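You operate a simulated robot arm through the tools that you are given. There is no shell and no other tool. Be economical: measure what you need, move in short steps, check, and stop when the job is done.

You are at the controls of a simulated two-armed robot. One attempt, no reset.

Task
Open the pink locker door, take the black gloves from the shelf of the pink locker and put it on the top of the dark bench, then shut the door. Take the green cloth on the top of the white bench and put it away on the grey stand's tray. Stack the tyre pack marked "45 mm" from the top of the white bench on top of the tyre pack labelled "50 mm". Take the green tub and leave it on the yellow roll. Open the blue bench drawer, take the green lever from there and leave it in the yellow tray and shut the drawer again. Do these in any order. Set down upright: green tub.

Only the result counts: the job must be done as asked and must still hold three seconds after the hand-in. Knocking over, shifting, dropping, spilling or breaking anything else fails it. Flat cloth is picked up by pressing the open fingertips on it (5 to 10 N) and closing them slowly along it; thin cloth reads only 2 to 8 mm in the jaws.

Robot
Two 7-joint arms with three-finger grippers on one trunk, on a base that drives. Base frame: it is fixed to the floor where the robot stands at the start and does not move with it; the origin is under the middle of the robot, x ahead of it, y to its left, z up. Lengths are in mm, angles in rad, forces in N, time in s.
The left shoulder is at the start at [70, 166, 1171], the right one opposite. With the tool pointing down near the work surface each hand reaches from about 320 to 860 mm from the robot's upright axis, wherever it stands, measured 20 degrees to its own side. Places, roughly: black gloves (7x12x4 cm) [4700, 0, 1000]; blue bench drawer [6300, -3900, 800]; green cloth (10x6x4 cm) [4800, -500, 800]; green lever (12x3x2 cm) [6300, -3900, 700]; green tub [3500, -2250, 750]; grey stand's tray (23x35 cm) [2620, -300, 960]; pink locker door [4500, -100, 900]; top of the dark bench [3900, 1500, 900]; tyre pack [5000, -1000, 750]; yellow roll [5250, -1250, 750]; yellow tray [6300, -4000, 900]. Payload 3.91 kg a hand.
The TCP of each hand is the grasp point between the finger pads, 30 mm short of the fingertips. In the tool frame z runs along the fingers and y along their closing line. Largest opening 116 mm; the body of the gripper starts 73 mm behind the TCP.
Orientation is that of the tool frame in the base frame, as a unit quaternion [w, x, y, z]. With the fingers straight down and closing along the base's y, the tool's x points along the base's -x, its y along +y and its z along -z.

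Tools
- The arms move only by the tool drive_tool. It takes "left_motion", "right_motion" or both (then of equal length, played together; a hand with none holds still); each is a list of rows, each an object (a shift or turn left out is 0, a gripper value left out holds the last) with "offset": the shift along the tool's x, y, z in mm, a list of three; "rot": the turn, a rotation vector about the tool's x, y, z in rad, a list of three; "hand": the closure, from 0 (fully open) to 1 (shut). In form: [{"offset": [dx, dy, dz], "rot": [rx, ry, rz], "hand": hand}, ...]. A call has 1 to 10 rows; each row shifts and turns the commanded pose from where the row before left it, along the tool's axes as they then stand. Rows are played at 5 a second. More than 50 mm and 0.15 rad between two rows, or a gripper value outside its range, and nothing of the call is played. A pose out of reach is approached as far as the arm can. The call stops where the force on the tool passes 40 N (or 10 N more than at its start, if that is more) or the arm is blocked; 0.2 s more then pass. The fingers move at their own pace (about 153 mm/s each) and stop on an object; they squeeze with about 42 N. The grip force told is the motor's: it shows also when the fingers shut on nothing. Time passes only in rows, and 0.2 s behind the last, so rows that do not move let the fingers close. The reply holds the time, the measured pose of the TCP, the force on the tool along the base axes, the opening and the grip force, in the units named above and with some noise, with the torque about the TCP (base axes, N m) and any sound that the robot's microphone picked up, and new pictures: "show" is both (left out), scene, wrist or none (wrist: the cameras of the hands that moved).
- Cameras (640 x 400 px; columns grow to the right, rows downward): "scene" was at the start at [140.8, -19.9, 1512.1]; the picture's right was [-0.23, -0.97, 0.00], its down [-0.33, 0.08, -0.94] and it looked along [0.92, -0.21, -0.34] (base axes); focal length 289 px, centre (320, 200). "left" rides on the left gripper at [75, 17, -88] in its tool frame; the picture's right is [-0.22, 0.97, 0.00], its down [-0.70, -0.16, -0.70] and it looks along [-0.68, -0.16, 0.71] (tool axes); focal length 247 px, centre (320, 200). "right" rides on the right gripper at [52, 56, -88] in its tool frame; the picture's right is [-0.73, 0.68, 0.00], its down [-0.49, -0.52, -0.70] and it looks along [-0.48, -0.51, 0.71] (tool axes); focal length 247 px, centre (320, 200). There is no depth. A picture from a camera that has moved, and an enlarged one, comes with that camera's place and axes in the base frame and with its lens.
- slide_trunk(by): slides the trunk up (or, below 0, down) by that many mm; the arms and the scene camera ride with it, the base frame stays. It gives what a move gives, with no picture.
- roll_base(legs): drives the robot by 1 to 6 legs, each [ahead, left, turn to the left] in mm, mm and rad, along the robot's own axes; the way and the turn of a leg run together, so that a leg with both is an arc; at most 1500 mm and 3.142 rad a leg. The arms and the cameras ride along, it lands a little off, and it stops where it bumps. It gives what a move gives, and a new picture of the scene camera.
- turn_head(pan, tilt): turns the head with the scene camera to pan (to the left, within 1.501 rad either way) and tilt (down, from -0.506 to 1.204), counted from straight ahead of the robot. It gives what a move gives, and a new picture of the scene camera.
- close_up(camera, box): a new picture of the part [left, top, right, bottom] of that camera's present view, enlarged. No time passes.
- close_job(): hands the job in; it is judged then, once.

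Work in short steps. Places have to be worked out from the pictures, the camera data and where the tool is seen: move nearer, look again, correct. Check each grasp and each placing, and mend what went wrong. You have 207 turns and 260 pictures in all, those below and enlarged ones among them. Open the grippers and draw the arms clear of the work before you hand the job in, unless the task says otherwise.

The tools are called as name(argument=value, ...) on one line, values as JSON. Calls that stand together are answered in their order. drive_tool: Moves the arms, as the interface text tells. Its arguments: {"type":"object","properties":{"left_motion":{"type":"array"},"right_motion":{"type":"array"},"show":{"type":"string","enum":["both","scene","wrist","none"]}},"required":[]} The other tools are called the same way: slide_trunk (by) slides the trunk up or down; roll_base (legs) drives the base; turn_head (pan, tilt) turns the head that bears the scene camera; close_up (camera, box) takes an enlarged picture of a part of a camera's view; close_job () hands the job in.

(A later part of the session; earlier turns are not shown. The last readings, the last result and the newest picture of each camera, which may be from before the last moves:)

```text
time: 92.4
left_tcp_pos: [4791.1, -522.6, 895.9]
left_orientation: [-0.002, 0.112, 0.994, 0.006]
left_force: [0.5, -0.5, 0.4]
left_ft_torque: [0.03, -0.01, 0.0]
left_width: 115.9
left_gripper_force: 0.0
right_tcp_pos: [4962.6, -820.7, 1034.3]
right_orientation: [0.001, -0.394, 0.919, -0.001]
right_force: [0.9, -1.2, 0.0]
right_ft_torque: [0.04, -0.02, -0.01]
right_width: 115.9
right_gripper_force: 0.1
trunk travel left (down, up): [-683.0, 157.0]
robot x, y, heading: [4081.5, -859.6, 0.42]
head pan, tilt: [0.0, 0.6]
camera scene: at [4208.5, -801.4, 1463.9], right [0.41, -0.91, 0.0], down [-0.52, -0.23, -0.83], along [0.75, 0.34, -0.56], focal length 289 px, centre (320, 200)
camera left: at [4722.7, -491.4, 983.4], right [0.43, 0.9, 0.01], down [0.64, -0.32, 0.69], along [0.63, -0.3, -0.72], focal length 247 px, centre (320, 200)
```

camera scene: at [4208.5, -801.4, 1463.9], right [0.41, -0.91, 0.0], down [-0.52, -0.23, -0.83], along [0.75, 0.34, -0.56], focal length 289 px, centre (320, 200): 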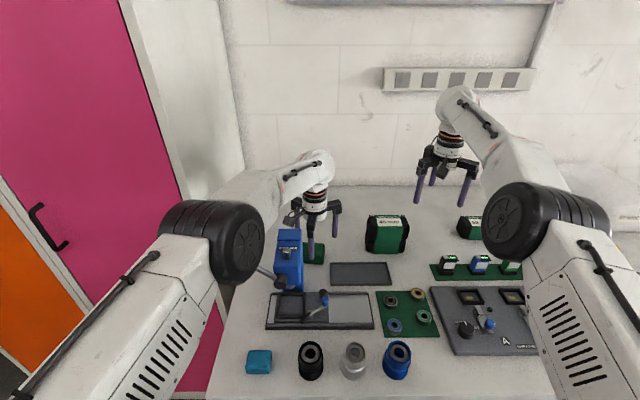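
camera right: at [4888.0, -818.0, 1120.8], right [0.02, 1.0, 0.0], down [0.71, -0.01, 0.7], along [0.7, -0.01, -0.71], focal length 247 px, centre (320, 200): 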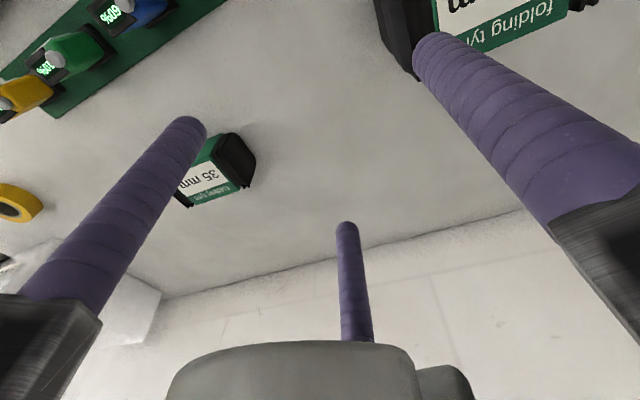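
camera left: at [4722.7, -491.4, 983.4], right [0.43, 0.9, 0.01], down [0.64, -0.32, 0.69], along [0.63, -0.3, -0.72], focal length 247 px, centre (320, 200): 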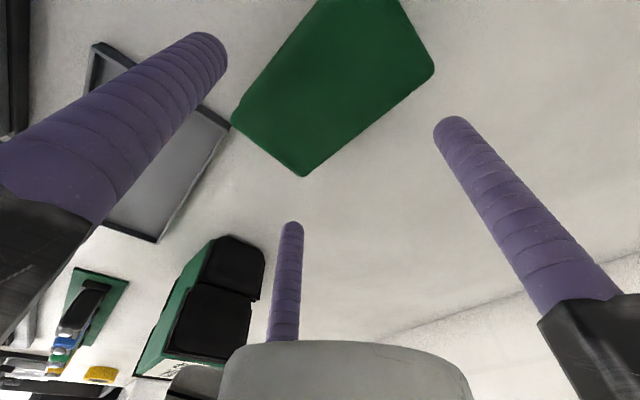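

The camera housing on the hand is right above the press, so I must not go lower like this. I rise and turn the tool a further 120° (same finger pattern, camera on the far side).

drive_tool(left_motion=[{"offset": [0, 0, -45]}, {"offset": [0, 0, -45]}, {"rot": [0, 0, 0.15]}, {"rot": [0, 0, 0.15]}, {"rot": [0, 0, 0.15]}, {"rot": [0, 0, 0.15]}, {"rot": [0, 0, 0.15]}, {"rot": [0, 0, 0.15]}, {"rot": [0, 0, 0.15]}, {"rot": [0, 0, 0.15]}], show="none")

drive_tool(left_motion=[{"rot": [0, 0, 0.15]}, {"rot": [0, 0, 0.15]}, {"rot": [0, 0, 0.15]}, {"rot": [0, 0, 0.15]}, {"rot": [0, 0, 0.15]}, {"rot": [0, 0, 0.144]}], show="both")

```text
time: 94.6
left_tcp_pos: [4792.6, -524.0, 984.6]
left_orientation: [-0.005, 0.654, 0.757, 0.004]
left_force: [-0.4, -0.7, 0.1]
left_ft_torque: [0.02, -0.01, 0.03]
left_width: 116.1
left_gripper_force: 0.0
right_tcp_pos: [4964.0, -821.4, 1032.6]
right_orientation: [0.0, -0.394, 0.919, -0.001]
right_force: [0.9, -0.3, -0.7]
right_ft_torque: [0.0, -0.06, 0.01]
right_width: 116.0
right_gripper_force: 0.0
trunk travel left (down, up): [-683.0, 157.0]
robot x, y, heading: [4082.8, -857.7, 0.42]
head pan, tilt: [0.0, 0.6]
```

```text
time: 96.0
left_tcp_pos: [4791.3, -523.4, 984.9]
left_orientation: [-0.006, 0.916, 0.401, 0.001]
left_force: [-0.5, -0.7, -0.4]
left_ft_torque: [0.02, -0.01, -0.01]
left_width: 116.0
left_gripper_force: 0.1
right_tcp_pos: [4963.7, -821.6, 1032.7]
right_orientation: [0.0, -0.394, 0.919, -0.002]
right_force: [0.2, 0.5, -0.6]
right_ft_torque: [0.01, 0.01, 0.01]
right_width: 116.1
right_gripper_force: 0.0
trunk travel left (down, up): [-683.0, 157.0]
robot x, y, heading: [4083.6, -860.4, 0.421]
head pan, tilt: [0.0, 0.6]
camera scene: at [4209.2, -801.1, 1463.8], right [0.41, -0.91, 0.0], down [-0.52, -0.23, -0.82], along [0.75, 0.34, -0.57], focal length 289 px, centre (320, 200)
camera left: at [4856.1, -481.5, 1072.3], right [0.56, -0.83, -0.01], down [-0.59, -0.41, 0.7], along [-0.58, -0.39, -0.72], focal length 247 px, centre (320, 200)
```

scene: 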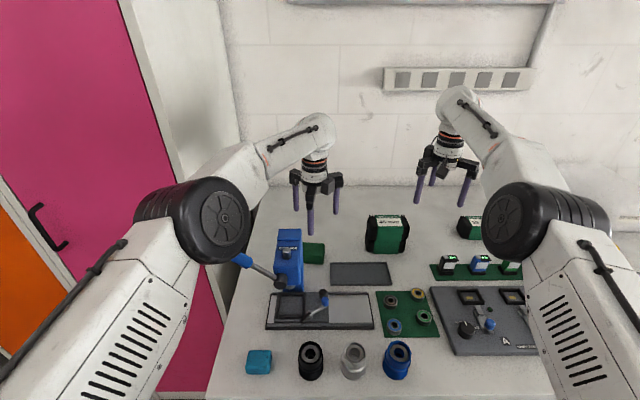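
left: 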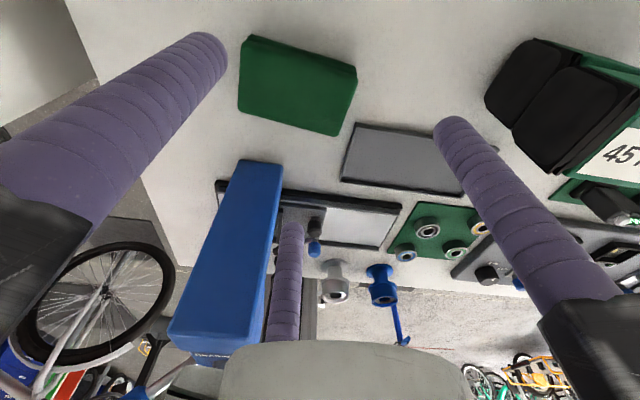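

Now it is clear: the press's back is about 75 mm from the cloth, and the camera is out of the way. I adjust slightly and go down around the cloth.

drive_tool(left_motion=[{"offset": [8, -6, 25]}, {"offset": [0, 0, 30]}, {"offset": [0, 0, 30]}, {"offset": [0, 0, 25]}, {"offset": [0, 0, 15]}, {}], show="both")

```text
time: 97.4
left_tcp_pos: [4791.1, -512.4, 858.8]
left_orientation: [-0.006, 0.916, 0.401, 0.001]
left_force: [-0.4, 0.0, 0.7]
left_ft_torque: [0.02, -0.03, 0.02]
left_width: 116.0
left_gripper_force: 0.0
right_tcp_pos: [4962.9, -821.6, 1034.2]
right_orientation: [-0.001, -0.394, 0.919, 0.0]
right_force: [0.2, -0.3, 0.9]
right_ft_torque: [-0.01, -0.01, 0.01]
right_width: 116.1
right_gripper_force: 0.0
trunk travel left (down, up): [-683.0, 157.0]
robot x, y, heading: [4083.1, -858.9, 0.421]
head pan, tilt: [0.0, 0.6]
camera scene: at [4209.0, -801.1, 1463.8], right [0.41, -0.91, 0.0], down [-0.52, -0.23, -0.82], along [0.75, 0.34, -0.57], focal length 289 px, centre (320, 200)
camera left: at [4855.7, -471.3, 947.9], right [0.56, -0.83, -0.01], down [-0.59, -0.41, 0.7], along [-0.58, -0.39, -0.72], focal length 247 px, centre (320, 200)
```

scene: 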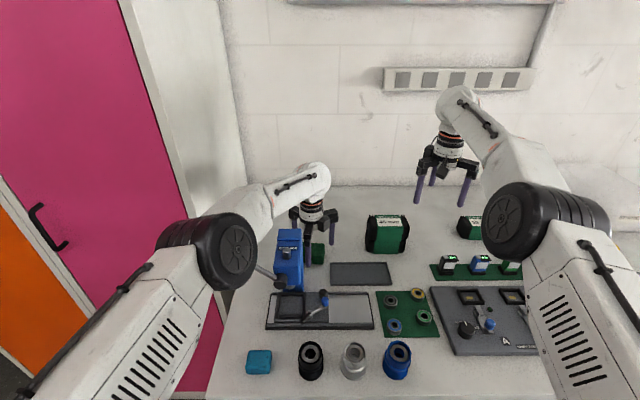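
left: 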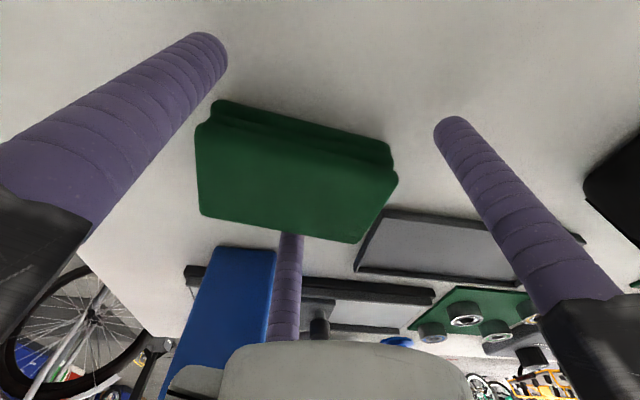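

The cloth is nicely between the three fingers. I go down 7 mm and close gradually.

drive_tool(left_motion=[{"offset": [0, 0, 6]}, {"hand": 0.15}, {"hand": 0.3}, {"hand": 0.45}, {"hand": 0.6}, {"hand": 0.75}, {"hand": 0.9}, {}], show="wrist")

```text
time: 99.2
left_tcp_pos: [4792.2, -512.7, 853.1]
left_orientation: [-0.006, 0.916, 0.401, 0.001]
left_force: [-0.6, 0.6, -0.1]
left_ft_torque: [-0.05, -0.03, -0.01]
left_width: 83.3
left_gripper_force: 42.2
right_tcp_pos: [4963.1, -822.3, 1033.5]
right_orientation: [0.0, -0.394, 0.919, -0.001]
right_force: [0.2, 1.6, 0.0]
right_ft_torque: [0.04, 0.0, 0.01]
right_width: 115.9
right_gripper_force: 0.0
trunk travel left (down, up): [-683.0, 157.0]
robot x, y, heading: [4085.3, -857.1, 0.425]
head pan, tilt: [0.0, 0.6]
camera left: at [4855.9, -470.8, 941.3], right [0.56, -0.83, -0.01], down [-0.59, -0.41, 0.7], along [-0.58, -0.39, -0.72], focal length 247 px, centre (320, 200)
```

left: 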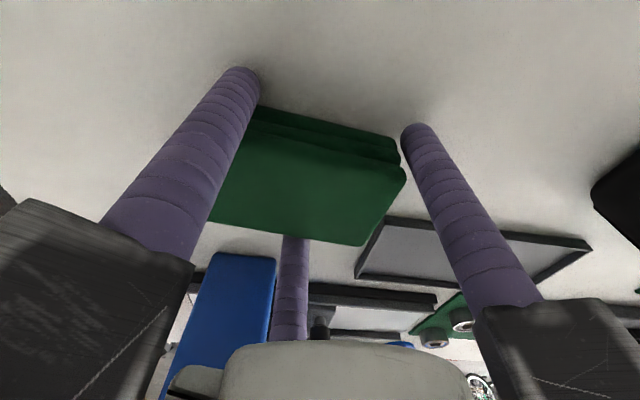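

Gripped at 83 mm with 42 N. I lift 60 mm and look.

drive_tool(left_motion=[{"offset": [0, 0, -20]}, {"offset": [0, 0, -40]}, {"offset": [0, 0, -40]}, {"offset": [0, 0, -40]}, {"offset": [0, 0, -40]}], show="both")

```text
time: 100.4
left_tcp_pos: [4792.0, -513.1, 1034.2]
left_orientation: [-0.006, 0.916, 0.401, 0.002]
left_force: [0.1, -0.3, -0.7]
left_ft_torque: [-0.01, 0.0, 0.01]
left_width: 83.1
left_gripper_force: 41.9
right_tcp_pos: [4962.6, -821.3, 1032.8]
right_orientation: [0.0, -0.394, 0.919, -0.001]
right_force: [0.4, -1.0, 0.3]
right_ft_torque: [0.05, -0.02, 0.03]
right_width: 115.8
right_gripper_force: 0.0
trunk travel left (down, up): [-683.0, 157.0]
robot x, y, heading: [4083.2, -858.5, 0.423]
head pan, tilt: [0.0, 0.6]
camera scene: at [4208.4, -801.7, 1463.9], right [0.41, -0.91, 0.0], down [-0.52, -0.23, -0.83], along [0.75, 0.34, -0.56], focal length 289 px, centre (320, 200)
camera left: at [4856.0, -472.1, 1122.0], right [0.56, -0.83, -0.01], down [-0.59, -0.41, 0.7], along [-0.58, -0.39, -0.72], focal length 247 px, centre (320, 200)
```

scene: 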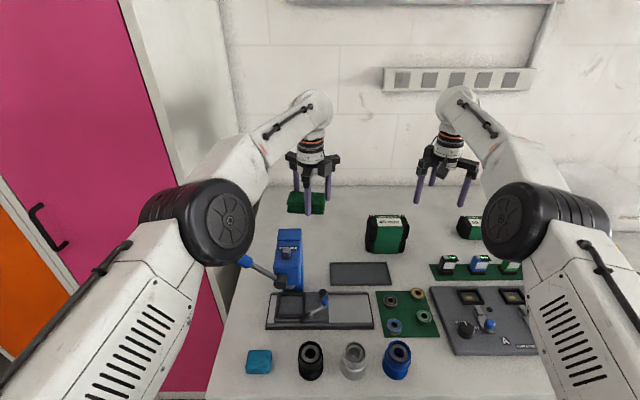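
left: 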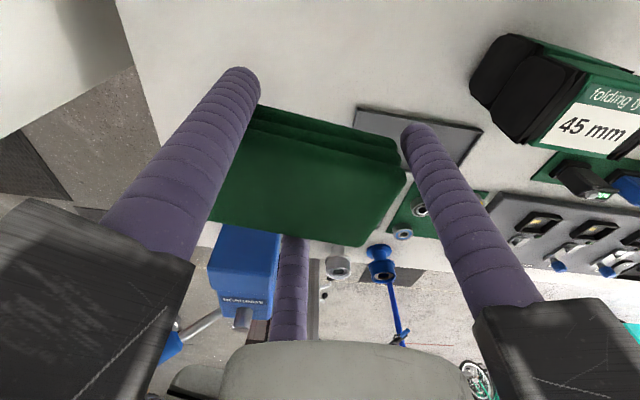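

The cloth is held. I raise the trunk, back away from the bench, and draw both hands in.

slide_trunk(by=150)

roll_base(legs=[[-450, 0, 0]])

drive_tool(left_motion=[{"offset": [0, 0, 0]}, {"offset": [-29, -28, 0]}, {"offset": [-29, -28, 0]}, {"offset": [-29, -28, 0]}, {"offset": [-29, -28, 0]}, {"offset": [-29, -28, 0]}], right_motion=[{"offset": [40, 0, 0]}, {"offset": [45, 0, 0]}, {"offset": [45, 0, 0]}, {"offset": [45, 0, 0]}, {"offset": [45, 0, 0]}, {"offset": [45, 0, 0]}], show="scene")

```text
time: 102.2
left_tcp_pos: [4792.2, -512.5, 1183.5]
left_orientation: [-0.006, 0.916, 0.402, 0.002]
left_force: [-0.2, -1.0, -0.4]
left_ft_torque: [0.01, 0.01, -0.01]
left_width: 83.0
left_gripper_force: 42.0
right_tcp_pos: [4962.8, -820.5, 1182.7]
right_orientation: [0.0, -0.394, 0.919, -0.001]
right_force: [-1.1, 0.0, 0.0]
right_ft_torque: [-0.01, -0.02, -0.01]
right_width: 116.1
right_gripper_force: 0.0
trunk travel left (down, up): [-833.0, 7.0]
robot x, y, heading: [4084.7, -857.6, 0.42]
head pan, tilt: [0.0, 0.6]
```

```text
time: 104.9
left_tcp_pos: [4377.9, -695.5, 1182.7]
left_orientation: [-0.006, 0.915, 0.404, 0.0]
left_force: [-0.7, 0.2, -0.7]
left_ft_torque: [0.0, -0.01, 0.0]
left_width: 82.9
left_gripper_force: 41.8
right_tcp_pos: [4551.7, -1001.1, 1183.1]
right_orientation: [0.0, -0.396, 0.918, -0.001]
right_force: [0.0, 0.3, -1.1]
right_ft_torque: [0.0, 0.01, 0.0]
right_width: 116.2
right_gripper_force: 0.0
trunk travel left (down, up): [-833.0, 7.0]
robot x, y, heading: [3669.9, -1044.6, 0.429]
head pan, tilt: [0.0, 0.6]
camera scene: at [3797.0, -986.9, 1613.6], right [0.42, -0.91, 0.0], down [-0.51, -0.24, -0.82], along [0.75, 0.34, -0.57], focal length 289 px, centre (320, 200)
```

scene: 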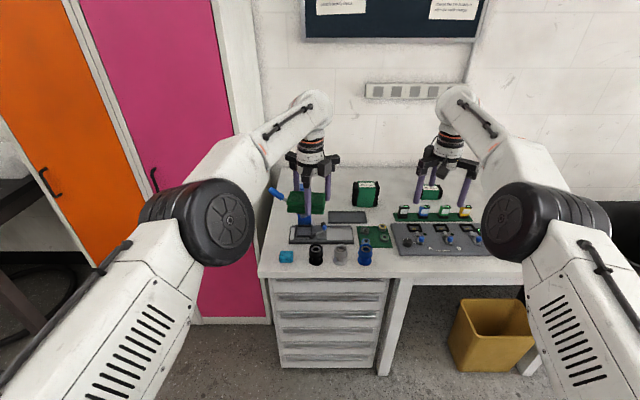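

```text
time: 106.3
left_tcp_pos: [4170.2, -711.0, 1184.5]
left_orientation: [-0.006, 0.914, 0.405, 0.003]
left_force: [-0.9, -0.8, -0.6]
left_ft_torque: [0.0, -0.06, -0.05]
left_width: 82.5
left_gripper_force: 42.0
right_tcp_pos: [4363.3, -1196.0, 1188.1]
right_orientation: [0.002, -0.397, 0.918, -0.001]
right_force: [-0.1, 0.1, 0.4]
right_ft_torque: [0.04, -0.04, -0.02]
right_width: 116.3
right_gripper_force: 0.0
trunk travel left (down, up): [-833.0, 7.0]
robot x, y, heading: [3668.6, -1045.2, 0.425]
head pan, tilt: [0.0, 0.6]
camera scene: at [3789.4, -989.3, 1614.4], right [0.42, -0.91, 0.0], down [-0.51, -0.23, -0.83], along [0.75, 0.34, -0.56], focal length 289 px, centre (320, 200)
```

scene: 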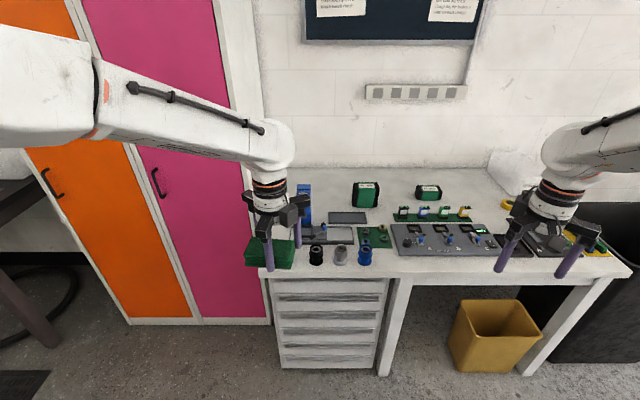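

Hands are drawn in. I now travel back-left to the grey stand, then turn to face its tray.

roll_base(legs=[[-1115, 618, 0], [0, 0, 0.67]])

```text
time: 114.5
left_tcp_pos: [2583.6, -375.6, 1182.3]
left_orientation: [-0.006, 0.729, 0.684, -0.002]
left_force: [-0.4, -0.5, -0.2]
left_ft_torque: [-0.02, 0.02, 0.0]
left_width: 82.6
left_gripper_force: 42.4
right_tcp_pos: [3035.7, -636.1, 1184.9]
right_orientation: [0.0, -0.678, 0.735, -0.001]
right_force: [0.0, -0.4, 0.8]
right_ft_torque: [-0.01, -0.03, -0.01]
right_width: 116.1
right_gripper_force: 0.0
trunk travel left (down, up): [-833.0, 7.0]
robot x, y, heading: [2395.6, -957.1, 1.103]
head pan, tilt: [0.0, 0.6]
camera scene: at [2459.2, -830.7, 1613.8], right [0.89, -0.45, 0.0], down [-0.26, -0.5, -0.82], along [0.37, 0.74, -0.57], focal length 289 px, centre (320, 200)
```

scene: 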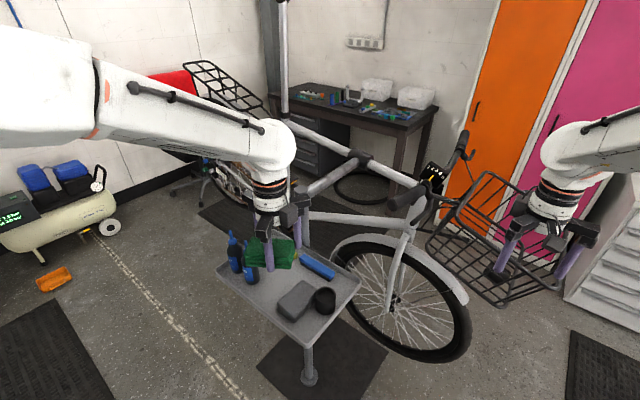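

The tray is right below the held cloth. I zoom on it to find free space.

close_up(camera="scene", box=[200, 220, 380, 360])

drive_tool(left_motion=[{}], show="wrist")

```text
2.86 times, centred on (290, 290) of scene
camera zoom: at [2459.2, -830.7, 1613.8], right [0.89, -0.45, 0.0], down [-0.26, -0.5, -0.82], along [0.37, 0.74, -0.57], focal length 826 px, centre (406, -57)
```

zoom: 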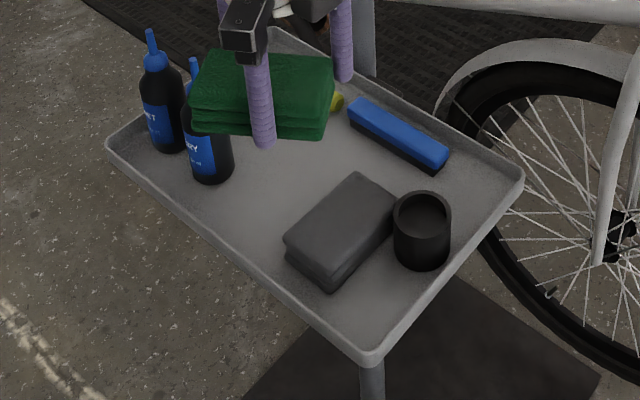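

```text
time: 114.9
left_tcp_pos: [2581.9, -375.2, 1182.5]
left_orientation: [-0.006, 0.73, 0.683, -0.001]
left_force: [0.5, -0.3, -0.7]
left_ft_torque: [0.02, 0.02, 0.02]
left_width: 82.6
left_gripper_force: 42.1
right_tcp_pos: [3033.5, -635.3, 1184.5]
right_orientation: [0.0, -0.678, 0.735, -0.001]
right_force: [-0.6, -0.1, 0.9]
right_ft_torque: [-0.01, -0.04, 0.01]
right_width: 115.9
right_gripper_force: 0.1
trunk travel left (down, up): [-833.0, 7.0]
robot x, y, heading: [2395.9, -956.4, 1.1]
head pan, tilt: [0.0, 0.6]
camera left: at [2606.2, -303.6, 1270.4], right [0.96, -0.29, -0.01], down [-0.2, -0.69, 0.7], along [-0.21, -0.67, -0.72], focal length 247 px, centre (320, 200)
```

left: 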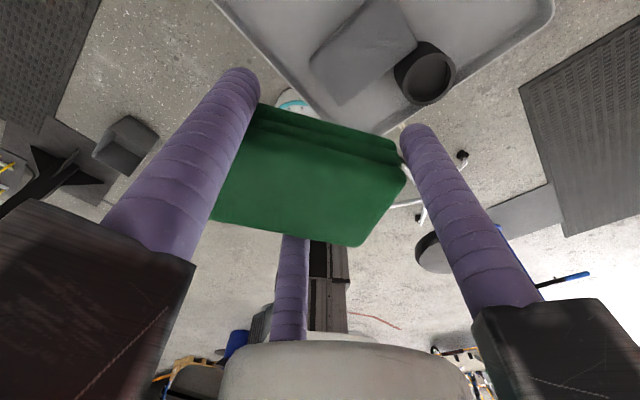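

Tray corners come out 23x35 cm as told; the free spot is the middle strip between bottles and the blue block. I turn the hand 0.53 rad so the cloth lies along the tray and move it above the spot.

drive_tool(left_motion=[{"rot": [0, 0, 0.14]}, {"rot": [0, 0, 0.13]}, {"rot": [0, 0, 0.13]}, {"rot": [0, 0, 0.13]}, {"offset": [36, -4, 0]}, {"offset": [36, -4, 20]}, {"offset": [35, -5, 30]}, {}], show="both")

```text
time: 116.7
left_tcp_pos: [2632.4, -279.3, 1131.5]
left_orientation: [-0.006, 0.884, 0.468, -0.002]
left_force: [-0.6, 0.4, -1.6]
left_ft_torque: [0.02, -0.01, 0.0]
left_width: 82.7
left_gripper_force: 42.0
right_tcp_pos: [3035.2, -637.0, 1185.5]
right_orientation: [0.001, -0.679, 0.735, -0.001]
right_force: [0.5, 0.0, 0.0]
right_ft_torque: [0.01, -0.02, -0.02]
right_width: 116.1
right_gripper_force: 0.0
trunk travel left (down, up): [-833.0, 7.0]
robot x, y, heading: [2394.5, -954.8, 1.105]
head pan, tilt: [0.0, 0.6]
camera scene: at [2458.2, -831.4, 1613.9], right [0.89, -0.45, 0.0], down [-0.25, -0.5, -0.83], along [0.37, 0.74, -0.56], focal length 289 px, centre (320, 200)
camera left: at [2689.6, -228.4, 1219.7], right [0.68, -0.73, -0.01], down [-0.52, -0.49, 0.7], along [-0.52, -0.47, -0.71], focal length 247 px, centre (320, 200)
```

scene: 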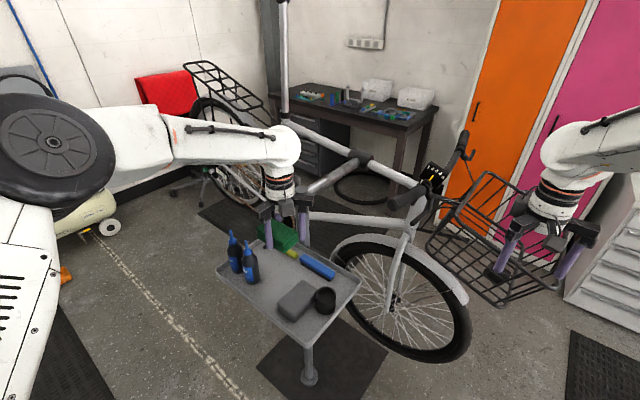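
left: 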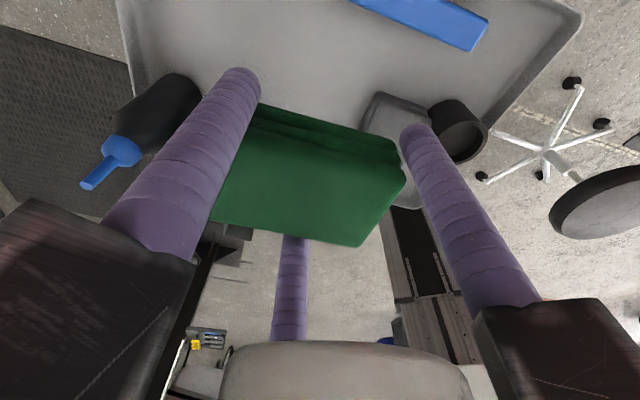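

Clear of the bottles by calculation. I descend toward the tray, watching the force.

drive_tool(left_motion=[{"offset": [0, 0, 30]}, {"offset": [0, 0, 30]}, {"offset": [0, 0, 30]}, {"offset": [0, 0, 20]}, {}], show="both")

```text
time: 117.9
left_tcp_pos: [2630.8, -278.6, 1024.1]
left_orientation: [-0.006, 0.883, 0.469, -0.002]
left_force: [0.3, 0.0, 0.2]
left_ft_torque: [0.02, -0.04, 0.02]
left_width: 82.7
left_gripper_force: 42.3
right_tcp_pos: [3034.6, -636.4, 1185.5]
right_orientation: [0.0, -0.679, 0.734, -0.001]
right_force: [0.1, 0.9, -0.6]
right_ft_torque: [0.02, 0.02, -0.03]
right_width: 116.2
right_gripper_force: 0.1
trunk travel left (down, up): [-833.0, 7.0]
robot x, y, heading: [2398.9, -955.3, 1.108]
head pan, tilt: [0.0, 0.6]
camera scene: at [2458.4, -830.8, 1613.9], right [0.89, -0.45, 0.0], down [-0.25, -0.5, -0.83], along [0.37, 0.74, -0.56], focal length 289 px, centre (320, 200)
camera left: at [2688.3, -228.1, 1111.3], right [0.68, -0.73, -0.01], down [-0.52, -0.49, 0.7], along [-0.52, -0.47, -0.71], focal length 247 px, centre (320, 200)
```

scene: 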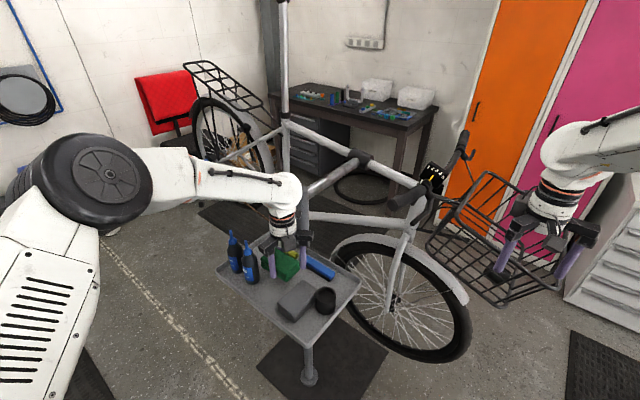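
left: 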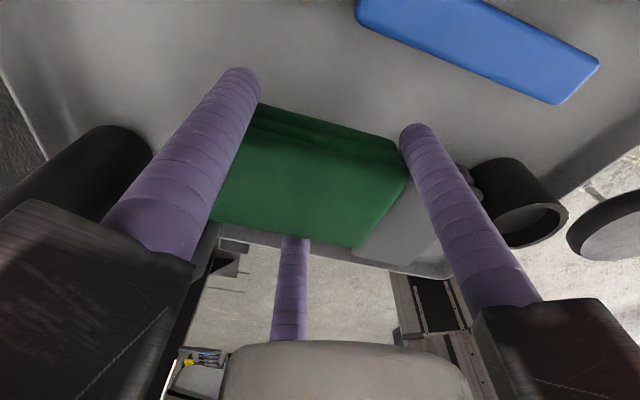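

Still clear. I lower in fine steps until touch.

drive_tool(left_motion=[{"offset": [0, 0, 8]}, {"offset": [0, 0, 6]}, {"offset": [0, 0, 5]}, {}], show="none")

drive_tool(left_motion=[{"offset": [0, 0, 4]}, {"offset": [0, 0, 4]}, {}], show="none")

```text
time: 118.9
left_tcp_pos: [2630.5, -278.7, 1004.4]
left_orientation: [-0.006, 0.883, 0.469, -0.001]
left_force: [0.0, 0.1, -1.0]
left_ft_torque: [0.0, -0.02, 0.03]
left_width: 82.5
left_gripper_force: 42.2
right_tcp_pos: [3035.8, -635.5, 1184.9]
right_orientation: [-0.001, -0.678, 0.735, -0.002]
right_force: [0.3, 0.2, 0.0]
right_ft_torque: [0.0, -0.05, 0.0]
right_width: 116.0
right_gripper_force: 0.0
trunk travel left (down, up): [-833.0, 7.0]
robot x, y, heading: [2397.7, -956.5, 1.102]
head pan, tilt: [0.0, 0.6]
```

```text
time: 119.7
left_tcp_pos: [2630.3, -278.3, 996.0]
left_orientation: [-0.005, 0.884, 0.468, -0.003]
left_force: [0.9, 0.1, -0.8]
left_ft_torque: [0.02, -0.02, -0.01]
left_width: 82.5
left_gripper_force: 42.5
right_tcp_pos: [3035.3, -636.5, 1185.4]
right_orientation: [0.0, -0.678, 0.735, -0.001]
right_force: [-0.1, -0.1, -0.1]
right_ft_torque: [0.01, 0.01, 0.01]
right_width: 115.9
right_gripper_force: 0.2
trunk travel left (down, up): [-833.0, 7.0]
robot x, y, heading: [2396.6, -958.2, 1.102]
head pan, tilt: [0.0, 0.6]
```

drive_tool(left_motion=[{"offset": [0, 0, 4]}, {"offset": [0, 0, 4]}, {"offset": [0, 0, 4]}, {}], show="wrist")

```text
time: 120.7
left_tcp_pos: [2630.3, -276.9, 988.6]
left_orientation: [-0.007, 0.883, 0.469, 0.001]
left_force: [0.3, 3.7, 25.6]
left_ft_torque: [-0.49, 0.18, -0.04]
left_width: 82.6
left_gripper_force: 41.9
right_tcp_pos: [3033.6, -638.9, 1186.3]
right_orientation: [0.002, -0.678, 0.735, -0.001]
right_force: [0.6, -0.2, 0.4]
right_ft_torque: [-0.01, 0.05, 0.02]
right_width: 116.2
right_gripper_force: 0.0
trunk travel left (down, up): [-833.0, 7.0]
robot x, y, heading: [2399.3, -953.6, 1.104]
head pan, tilt: [0.0, 0.6]
camera left: at [2687.5, -226.8, 1075.8], right [0.68, -0.73, -0.01], down [-0.52, -0.5, 0.7], along [-0.52, -0.47, -0.72], focal length 247 px, centre (320, 200)
```

left: 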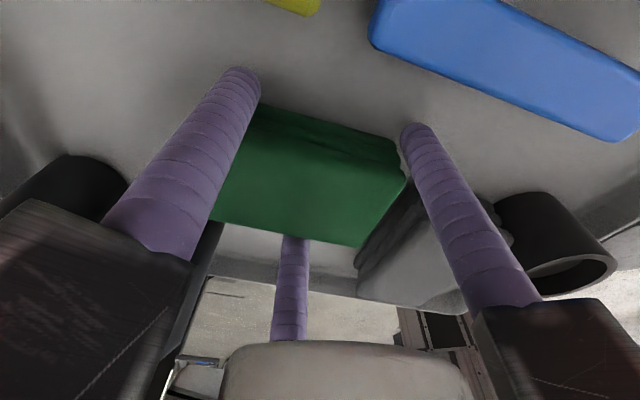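

Touched the tray (25 N). I back up 4 mm, open partly and rise straight up.

drive_tool(left_motion=[{"offset": [0, 0, -5]}, {"hand": 0.2}, {"hand": 0.15}, {}, {"offset": [0, 0, -15]}, {"offset": [0, 0, -30]}, {"offset": [0, 0, -40]}, {"offset": [0, 0, -40]}, {"offset": [0, 0, -40]}, {"offset": [0, 0, -30]}], show="both")

```text
time: 122.9
left_tcp_pos: [2630.4, -279.9, 1183.9]
left_orientation: [-0.005, 0.883, 0.469, -0.003]
left_force: [0.4, 0.0, -0.5]
left_ft_torque: [0.0, 0.0, 0.01]
left_width: 98.4
left_gripper_force: 0.1
right_tcp_pos: [3034.4, -636.7, 1184.2]
right_orientation: [0.001, -0.679, 0.735, -0.002]
right_force: [-0.6, 1.5, -0.6]
right_ft_torque: [0.02, 0.0, -0.01]
right_width: 115.9
right_gripper_force: 0.1
trunk travel left (down, up): [-833.0, 7.0]
robot x, y, heading: [2397.2, -958.1, 1.099]
head pan, tilt: [0.0, 0.6]
camera scene: at [2458.4, -831.2, 1613.8], right [0.89, -0.45, 0.0], down [-0.25, -0.5, -0.83], along [0.37, 0.74, -0.56], focal length 289 px, centre (320, 200)
camera left: at [2688.3, -228.7, 1271.6], right [0.68, -0.73, -0.01], down [-0.52, -0.49, 0.7], along [-0.52, -0.47, -0.71], focal length 247 px, centre (320, 200)
```

scene: 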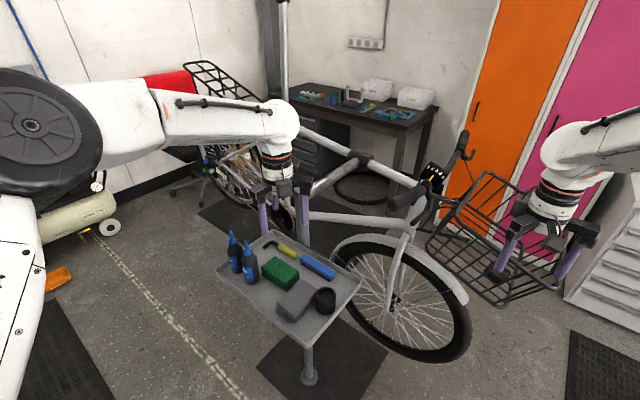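
left: 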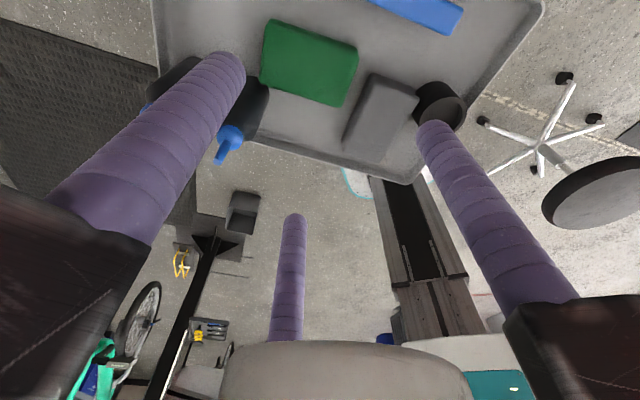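

The cloth lies safely on the tray. I draw the left hand back, then turn and drive back toward the locker, stopping in front of the bench's left part to view it.

drive_tool(left_motion=[{"offset": [-35, 4, 0], "hand": 0}, {"offset": [-35, 4, 0]}, {"offset": [-35, 4, 0]}, {"offset": [-35, 4, 0]}, {"offset": [-30, 4, 0]}, {"rot": [0, 0, -0.13]}], show="none")

roll_base(legs=[[0, 0, -0.68], [1115, -618, 0], [0, 200, 0]])

```text
time: 124.3
left_tcp_pos: [2553.0, -430.4, 1183.7]
left_orientation: [-0.006, 0.851, 0.526, -0.002]
left_force: [1.4, -0.3, 0.7]
left_ft_torque: [0.02, 0.02, 0.03]
left_width: 115.7
left_gripper_force: 0.1
right_tcp_pos: [3036.2, -634.7, 1183.5]
right_orientation: [0.0, -0.679, 0.735, -0.002]
right_force: [-0.4, 0.8, -0.4]
right_ft_torque: [-0.02, 0.02, 0.05]
right_width: 116.0
right_gripper_force: 0.2
trunk travel left (down, up): [-833.0, 7.0]
robot x, y, heading: [2394.8, -954.2, 1.103]
head pan, tilt: [0.0, 0.6]
```

```text
time: 133.8
left_tcp_pos: [4027.7, -554.6, 1183.9]
left_orientation: [-0.007, 0.976, 0.218, 0.0]
left_force: [0.0, -0.5, -0.9]
left_ft_torque: [-0.02, 0.01, 0.03]
left_width: 115.9
left_gripper_force: 0.0
right_tcp_pos: [4282.2, -1013.4, 1184.3]
right_orientation: [0.0, -0.401, 0.916, 0.0]
right_force: [0.5, -0.9, -0.3]
right_ft_torque: [0.05, 0.0, 0.0]
right_width: 116.0
right_gripper_force: 0.0
trunk travel left (down, up): [-833.0, 7.0]
robot x, y, heading: [3584.9, -872.1, 0.438]
head pan, tilt: [0.0, 0.6]
camera scene: at [3708.3, -812.6, 1613.8], right [0.42, -0.91, 0.0], down [-0.51, -0.24, -0.82], along [0.75, 0.35, -0.57], focal length 289 px, centre (320, 200)
```

scene: 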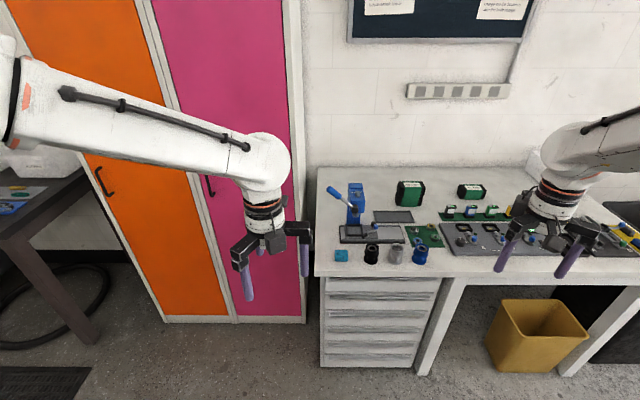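

The locker front is recessed behind the bench front. I look left to see the bike basket and the corridor to the dark bench.

turn_head(pan=0.95, tilt=0.6)

```text
time: 135.0
left_tcp_pos: [4027.3, -552.4, 1185.9]
left_orientation: [-0.006, 0.976, 0.218, 0.0]
left_force: [-0.7, -0.6, -0.1]
left_ft_torque: [-0.01, 0.03, 0.02]
left_width: 116.2
left_gripper_force: 0.2
right_tcp_pos: [4281.7, -1012.1, 1185.0]
right_orientation: [-0.001, -0.401, 0.916, -0.001]
right_force: [-0.7, 0.6, 0.2]
right_ft_torque: [0.01, -0.01, 0.01]
right_width: 116.0
right_gripper_force: 0.0
trunk travel left (down, up): [-833.0, 7.0]
robot x, y, heading: [3583.3, -870.7, 0.438]
head pan, tilt: [0.949, 0.6]
camera scene: at [3643.1, -760.2, 1613.8], right [0.98, -0.18, 0.0], down [-0.1, -0.56, -0.83], along [0.15, 0.81, -0.56], focal length 289 px, centre (320, 200)
```

scene: 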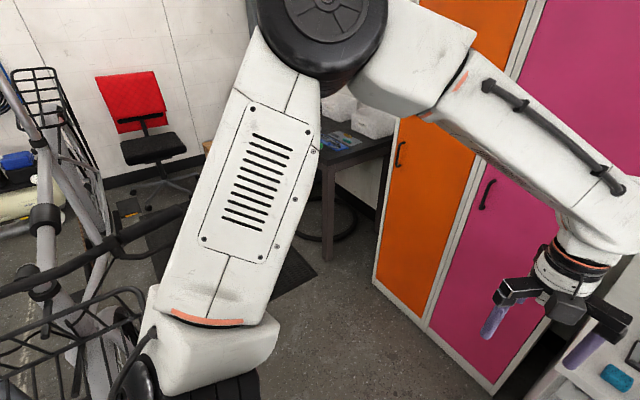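

Corridor is wide (bike left of x≈3400). I roll up in front of the door, then pitch the left tool to horizontal.

roll_base(legs=[[330, 232, -0.015]])

drive_tool(left_motion=[{"rot": [0, 0.15, 0]}, {"rot": [0, 0.15, 0]}, {"rot": [0, 0.15, 0]}, {"rot": [0, 0.15, 0]}, {"rot": [0, 0.15, 0]}, {"rot": [0, 0.15, 0]}, {"rot": [0, 0.15, 0]}, {"rot": [0, 0.15, 0]}, {"rot": [0, 0.15, 0]}, {"rot": [0, 0.15, 0]}], show="none")

turn_head(pan=0.3, tilt=0.6)

```text
time: 137.5
left_tcp_pos: [4238.8, -214.7, 1184.3]
left_orientation: [-0.007, 0.977, 0.211, 0.0]
left_force: [-0.4, 0.0, -0.1]
left_ft_torque: [0.0, -0.01, -0.06]
left_width: 115.9
left_gripper_force: 0.0
right_tcp_pos: [4486.5, -677.7, 1185.5]
right_orientation: [0.001, -0.393, 0.919, 0.0]
right_force: [-0.9, -0.5, 1.3]
right_ft_torque: [0.04, 0.0, -0.03]
right_width: 115.9
right_gripper_force: 0.1
trunk travel left (down, up): [-833.0, 7.0]
robot x, y, heading: [3788.7, -523.9, 0.424]
head pan, tilt: [0.949, 0.6]
camera scene: at [3851.9, -416.7, 1614.0], right [0.98, -0.2, 0.0], down [-0.11, -0.55, -0.83], along [0.16, 0.81, -0.56], focal length 289 px, centre (320, 200)
```

scene: 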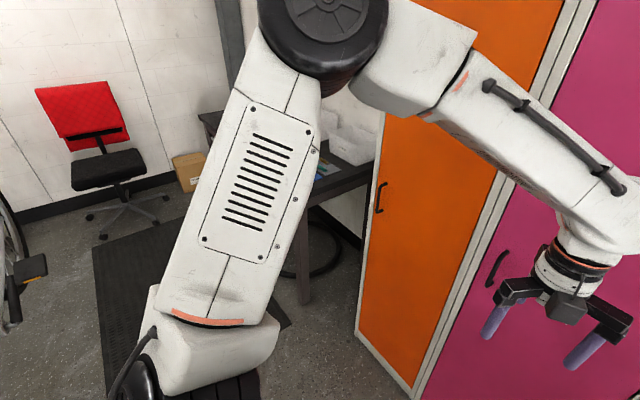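

```text
time: 139.7
left_tcp_pos: [4245.9, -216.1, 1182.9]
left_orientation: [-0.149, 0.716, 0.149, 0.666]
left_force: [-0.2, -0.5, 0.5]
left_ft_torque: [-0.02, 0.0, 0.03]
left_width: 115.7
left_gripper_force: 0.0
left hand out of reach, approached as far as the arm can: row 9
right_tcp_pos: [4487.0, -679.3, 1183.3]
right_orientation: [-0.001, -0.394, 0.919, -0.001]
right_force: [1.0, -0.6, 0.1]
right_ft_torque: [0.02, 0.0, 0.03]
right_width: 116.2
right_gripper_force: 0.1
trunk travel left (down, up): [-833.0, 7.0]
robot x, y, heading: [3789.6, -520.8, 0.429]
head pan, tilt: [0.949, 0.6]
```

```text
time: 140.7
left_tcp_pos: [4245.5, -214.4, 1183.6]
left_orientation: [-0.148, 0.716, 0.15, 0.666]
left_force: [-0.5, 0.5, -0.6]
left_ft_torque: [-0.01, 0.02, 0.0]
left_width: 116.2
left_gripper_force: 0.1
right_tcp_pos: [4487.7, -677.2, 1184.7]
right_orientation: [-0.001, -0.394, 0.919, 0.0]
right_force: [0.3, 1.0, 0.1]
right_ft_torque: [0.0, -0.02, -0.02]
right_width: 116.0
right_gripper_force: 0.0
trunk travel left (down, up): [-833.0, 7.0]
robot x, y, heading: [3786.3, -521.5, 0.42]
head pan, tilt: [0.3, 0.6]
camera scene: at [3901.6, -443.2, 1613.8], right [0.66, -0.75, 0.0], down [-0.42, -0.37, -0.82], along [0.62, 0.55, -0.57], focal length 289 px, centre (320, 200)
```

scene: 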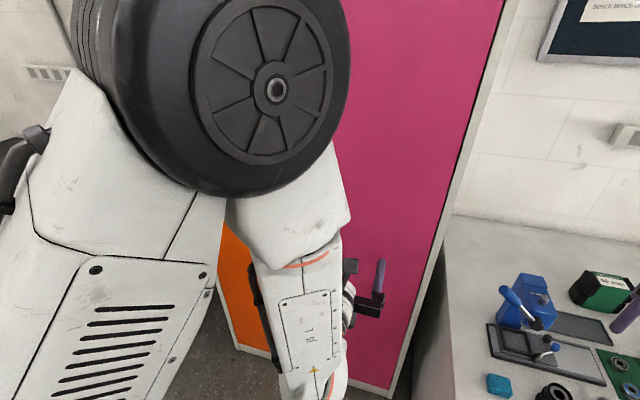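

The left tool is horizontal now. Three views agree on the handle at about [4417,13,1022]. I lower the trunk 160 mm and bring the hand in front of the handle.

slide_trunk(by=-160)

drive_tool(left_motion=[{"offset": [0, -35, 0], "rot": [0, 0.06, 0]}, {"offset": [0, -35, 0]}, {"offset": [0, -35, 10]}, {"offset": [0, -33, 40]}, {"offset": [0, 0, 40]}, {"offset": [0, 0, 30]}, {}], show="both")

```text
time: 142.6
left_tcp_pos: [4243.1, -214.3, 1022.7]
left_orientation: [-0.149, 0.716, 0.151, 0.665]
left_force: [1.1, -0.5, 0.3]
left_ft_torque: [-0.04, -0.01, -0.01]
left_width: 116.0
left_gripper_force: 0.1
right_tcp_pos: [4487.8, -676.4, 1024.9]
right_orientation: [-0.001, -0.394, 0.919, -0.001]
right_force: [0.1, 0.8, 0.2]
right_ft_torque: [0.01, 0.0, 0.01]
right_width: 116.0
right_gripper_force: 0.0
trunk travel left (down, up): [-673.0, 167.0]
robot x, y, heading: [3787.5, -524.6, 0.422]
head pan, tilt: [0.3, 0.6]
```

```text
refused: row 4 steps farther than a row can; nothing moved
```

drive_tool(left_motion=[{"offset": [0, -35, 0], "rot": [0, 0.06, 0]}, {"offset": [0, -35, 0]}, {"offset": [0, -35, 10]}, {"offset": [0, -33, 30]}, {"offset": [0, 0, 40]}, {"offset": [0, 0, 40]}, {}], show="both")

```text
time: 144.2
left_tcp_pos: [4315.5, -35.3, 1016.0]
left_orientation: [-0.153, 0.696, 0.144, 0.687]
left_force: [-0.2, -0.2, -0.1]
left_ft_torque: [-0.01, 0.03, 0.01]
left_width: 116.0
left_gripper_force: 0.2
left hand out of reach, approached as far as the arm can: row 1, 2
right_tcp_pos: [4486.3, -676.4, 1024.9]
right_orientation: [-0.001, -0.394, 0.919, -0.001]
right_force: [0.0, -0.1, 0.7]
right_ft_torque: [0.01, 0.01, 0.0]
right_width: 116.0
right_gripper_force: 0.0
trunk travel left (down, up): [-673.0, 167.0]
robot x, y, heading: [3790.3, -521.5, 0.422]
head pan, tilt: [0.3, 0.6]
camera scene: at [3900.9, -443.6, 1453.9], right [0.66, -0.75, 0.0], down [-0.42, -0.37, -0.83], along [0.62, 0.55, -0.56], focal length 289 px, centre (320, 200)
camera left: at [4243.7, -89.6, 1090.9], right [0.4, -0.89, -0.24], down [-0.71, -0.14, -0.69], along [0.58, 0.44, -0.69], focal length 247 px, centre (320, 200)
```

scene: 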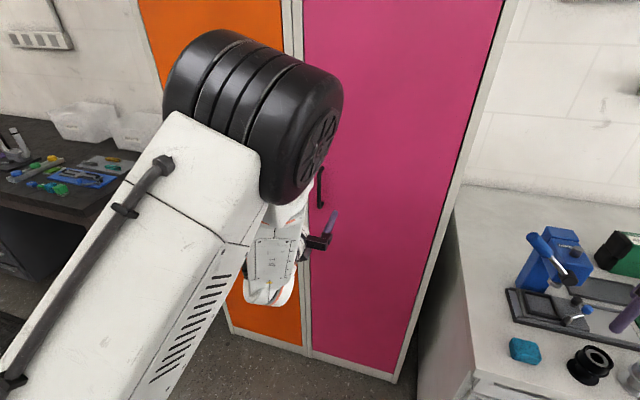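
left: 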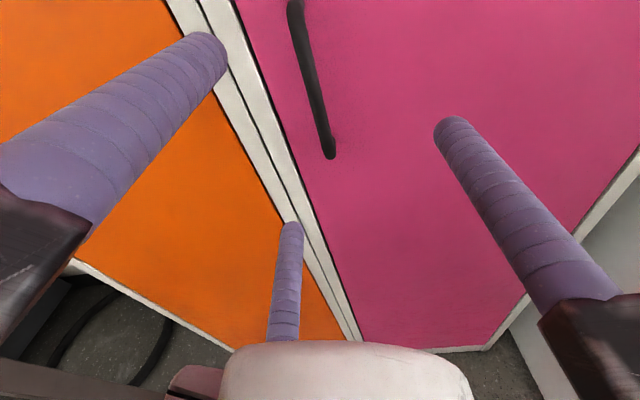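

The handle is seen clearly: its bar at [4417,13], bottom end z≈954. The hand is aligned; I advance 104 mm straddling it.

drive_tool(left_motion=[{"offset": [0, -2, 40]}, {"offset": [0, 0, 35]}, {"offset": [0, 0, 20]}, {"offset": [0, 0, 9]}, {}], show="wrist")

```text
time: 145.4
left_tcp_pos: [4407.3, 7.2, 1016.0]
left_orientation: [-0.153, 0.695, 0.145, 0.687]
left_force: [-0.4, 0.0, -0.7]
left_ft_torque: [0.04, 0.0, 0.0]
left_width: 116.1
left_gripper_force: 0.0
right_tcp_pos: [4486.3, -677.2, 1025.6]
right_orientation: [0.0, -0.394, 0.919, -0.001]
right_force: [0.1, 0.4, 0.3]
right_ft_torque: [0.0, 0.0, 0.01]
right_width: 116.1
right_gripper_force: 0.1
trunk travel left (down, up): [-673.0, 167.0]
robot x, y, heading: [3786.1, -521.0, 0.423]
head pan, tilt: [0.3, 0.6]
camera left: at [4336.0, -45.6, 1091.1], right [0.4, -0.89, -0.24], down [-0.71, -0.14, -0.69], along [0.58, 0.44, -0.69], focal length 247 px, centre (320, 200)
```

left: 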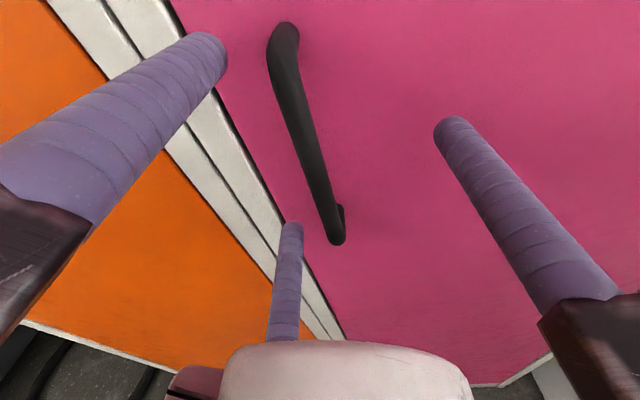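

The bar is centred between the fingers. I advance 8 mm more and close the hand.

drive_tool(left_motion=[{"offset": [0, 0, 8]}, {"hand": 0.4}, {"hand": 0.7}, {"hand": 1.0}, {}, {}], show="wrist")

```text
time: 146.8
left_tcp_pos: [4409.0, 17.5, 1021.0]
left_orientation: [-0.155, 0.692, 0.149, 0.69]
left_force: [-11.7, 24.7, 26.8]
left_ft_torque: [-0.77, -0.36, 0.13]
left_width: 20.9
left_gripper_force: 45.6
right_tcp_pos: [4482.1, -674.5, 1027.7]
right_orientation: [0.001, -0.394, 0.919, -0.002]
right_force: [-0.3, 0.4, -0.4]
right_ft_torque: [-0.01, -0.02, 0.0]
right_width: 116.2
right_gripper_force: 0.1
trunk travel left (down, up): [-673.0, 167.0]
robot x, y, heading: [3789.3, -524.4, 0.429]
head pan, tilt: [0.3, 0.6]
camera left: at [4338.0, -37.2, 1095.5], right [0.41, -0.88, -0.23], down [-0.71, -0.14, -0.69], along [0.58, 0.45, -0.68], focal length 247 px, centre (320, 200)
```

left: 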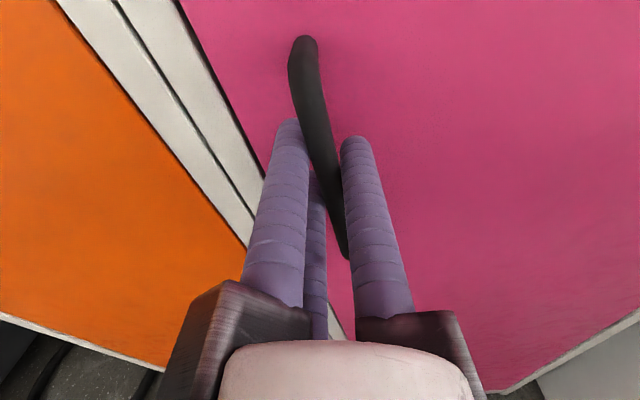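

The bar is gripped (21 mm). I relieve the side load and pull the door open along its arc, turning the hand with it.

drive_tool(left_motion=[{"offset": [5, -7, -2]}, {"offset": [0, 1, -10], "rot": [0.03, 0, 0]}, {"offset": [0, 3, -25], "rot": [0.07, 0, 0]}, {"offset": [0, 4, -35], "rot": [0.1, 0, 0]}, {"offset": [0, 4, -35], "rot": [0.1, 0, 0]}, {"offset": [0, 4, -35], "rot": [0.1, 0, 0]}], show="both")

```text
time: 147.7
left_tcp_pos: [4367.6, -13.9, 1019.3]
left_orientation: [-0.206, 0.678, 0.201, 0.676]
left_force: [5.3, -5.1, 18.5]
left_ft_torque: [-1.22, 1.05, -0.12]
left_width: 21.2
left_gripper_force: 44.6
right_tcp_pos: [4486.7, -680.2, 1024.7]
right_orientation: [0.0, -0.392, 0.92, -0.001]
right_force: [0.0, 1.5, -0.3]
right_ft_torque: [-0.04, 0.03, 0.0]
right_width: 115.8
right_gripper_force: 0.1
trunk travel left (down, up): [-673.0, 167.0]
robot x, y, heading: [3789.0, -526.4, 0.42]
head pan, tilt: [0.3, 0.6]
stopped in row 4 (left hand): the force on the tool passed its limit at 67 N (the readings are from after the stop); the commanded pose is now the measured one
camera scene: at [3901.6, -446.8, 1453.8], right [0.66, -0.75, 0.0], down [-0.42, -0.37, -0.83], along [0.62, 0.54, -0.56], focal length 289 px, centre (320, 200)
camera left: at [4303.9, -78.1, 1093.5], right [0.54, -0.81, -0.23], down [-0.68, -0.25, -0.69], along [0.51, 0.53, -0.68], focal length 247 px, centre (320, 200)
```

scene: 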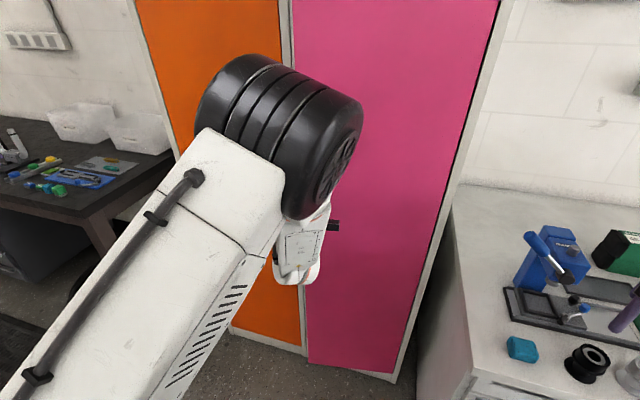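
left: 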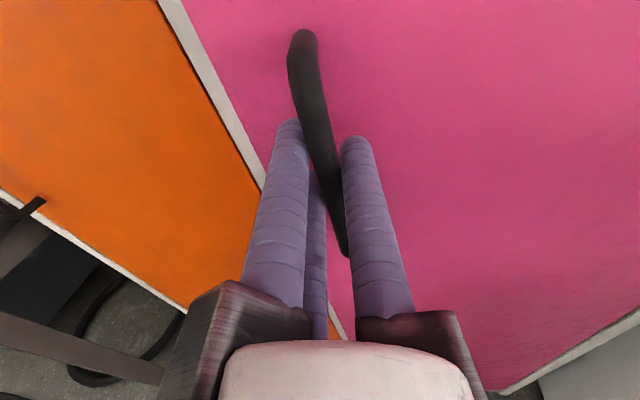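

The door is coming open; the pull was just too quick. I continue with smaller steps.

drive_tool(left_motion=[{"offset": [0, 1, -9], "rot": [0.025, 0, 0]}, {"offset": [0, 2, -14], "rot": [0.04, 0, 0]}, {"offset": [0, 2, -16], "rot": [0.045, 0, 0]}, {"offset": [0, 2, -16], "rot": [0.045, 0, 0]}, {"offset": [0, 2, -16], "rot": [0.045, 0, 0]}, {"offset": [0, 2, -16], "rot": [0.045, 0, 0]}, {"offset": [0, 2, -16], "rot": [0.045, 0, 0]}, {"offset": [0, 2, -16], "rot": [0.045, 0, 0]}, {"offset": [0, 2, -16], "rot": [0.045, 0, 0]}], show="scene")

```text
time: 148.1
left_tcp_pos: [4367.0, -14.0, 1019.6]
left_orientation: [-0.209, 0.675, 0.204, 0.677]
left_force: [2.2, -4.6, 8.9]
left_ft_torque: [-1.05, 1.28, -0.09]
left_width: 20.6
left_gripper_force: 44.9
right_tcp_pos: [4485.6, -681.4, 1024.9]
right_orientation: [0.0, -0.393, 0.92, -0.001]
right_force: [0.4, 0.4, -0.6]
right_ft_torque: [0.0, 0.02, -0.01]
right_width: 116.1
right_gripper_force: 0.0
trunk travel left (down, up): [-673.0, 167.0]
robot x, y, heading: [3792.9, -522.9, 0.419]
head pan, tilt: [0.3, 0.6]
stopped in row 1 (left hand): the force on the tool passed its limit at 41 N (the readings are from after the stop); the commanded pose is now the measured one
camera scene: at [3902.2, -446.1, 1453.7], right [0.66, -0.75, 0.0], down [-0.43, -0.37, -0.83], along [0.62, 0.54, -0.56], focal length 289 px, centre (320, 200)
```

scene: 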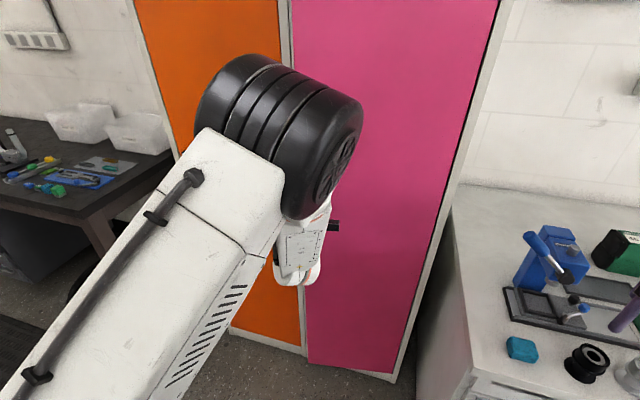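

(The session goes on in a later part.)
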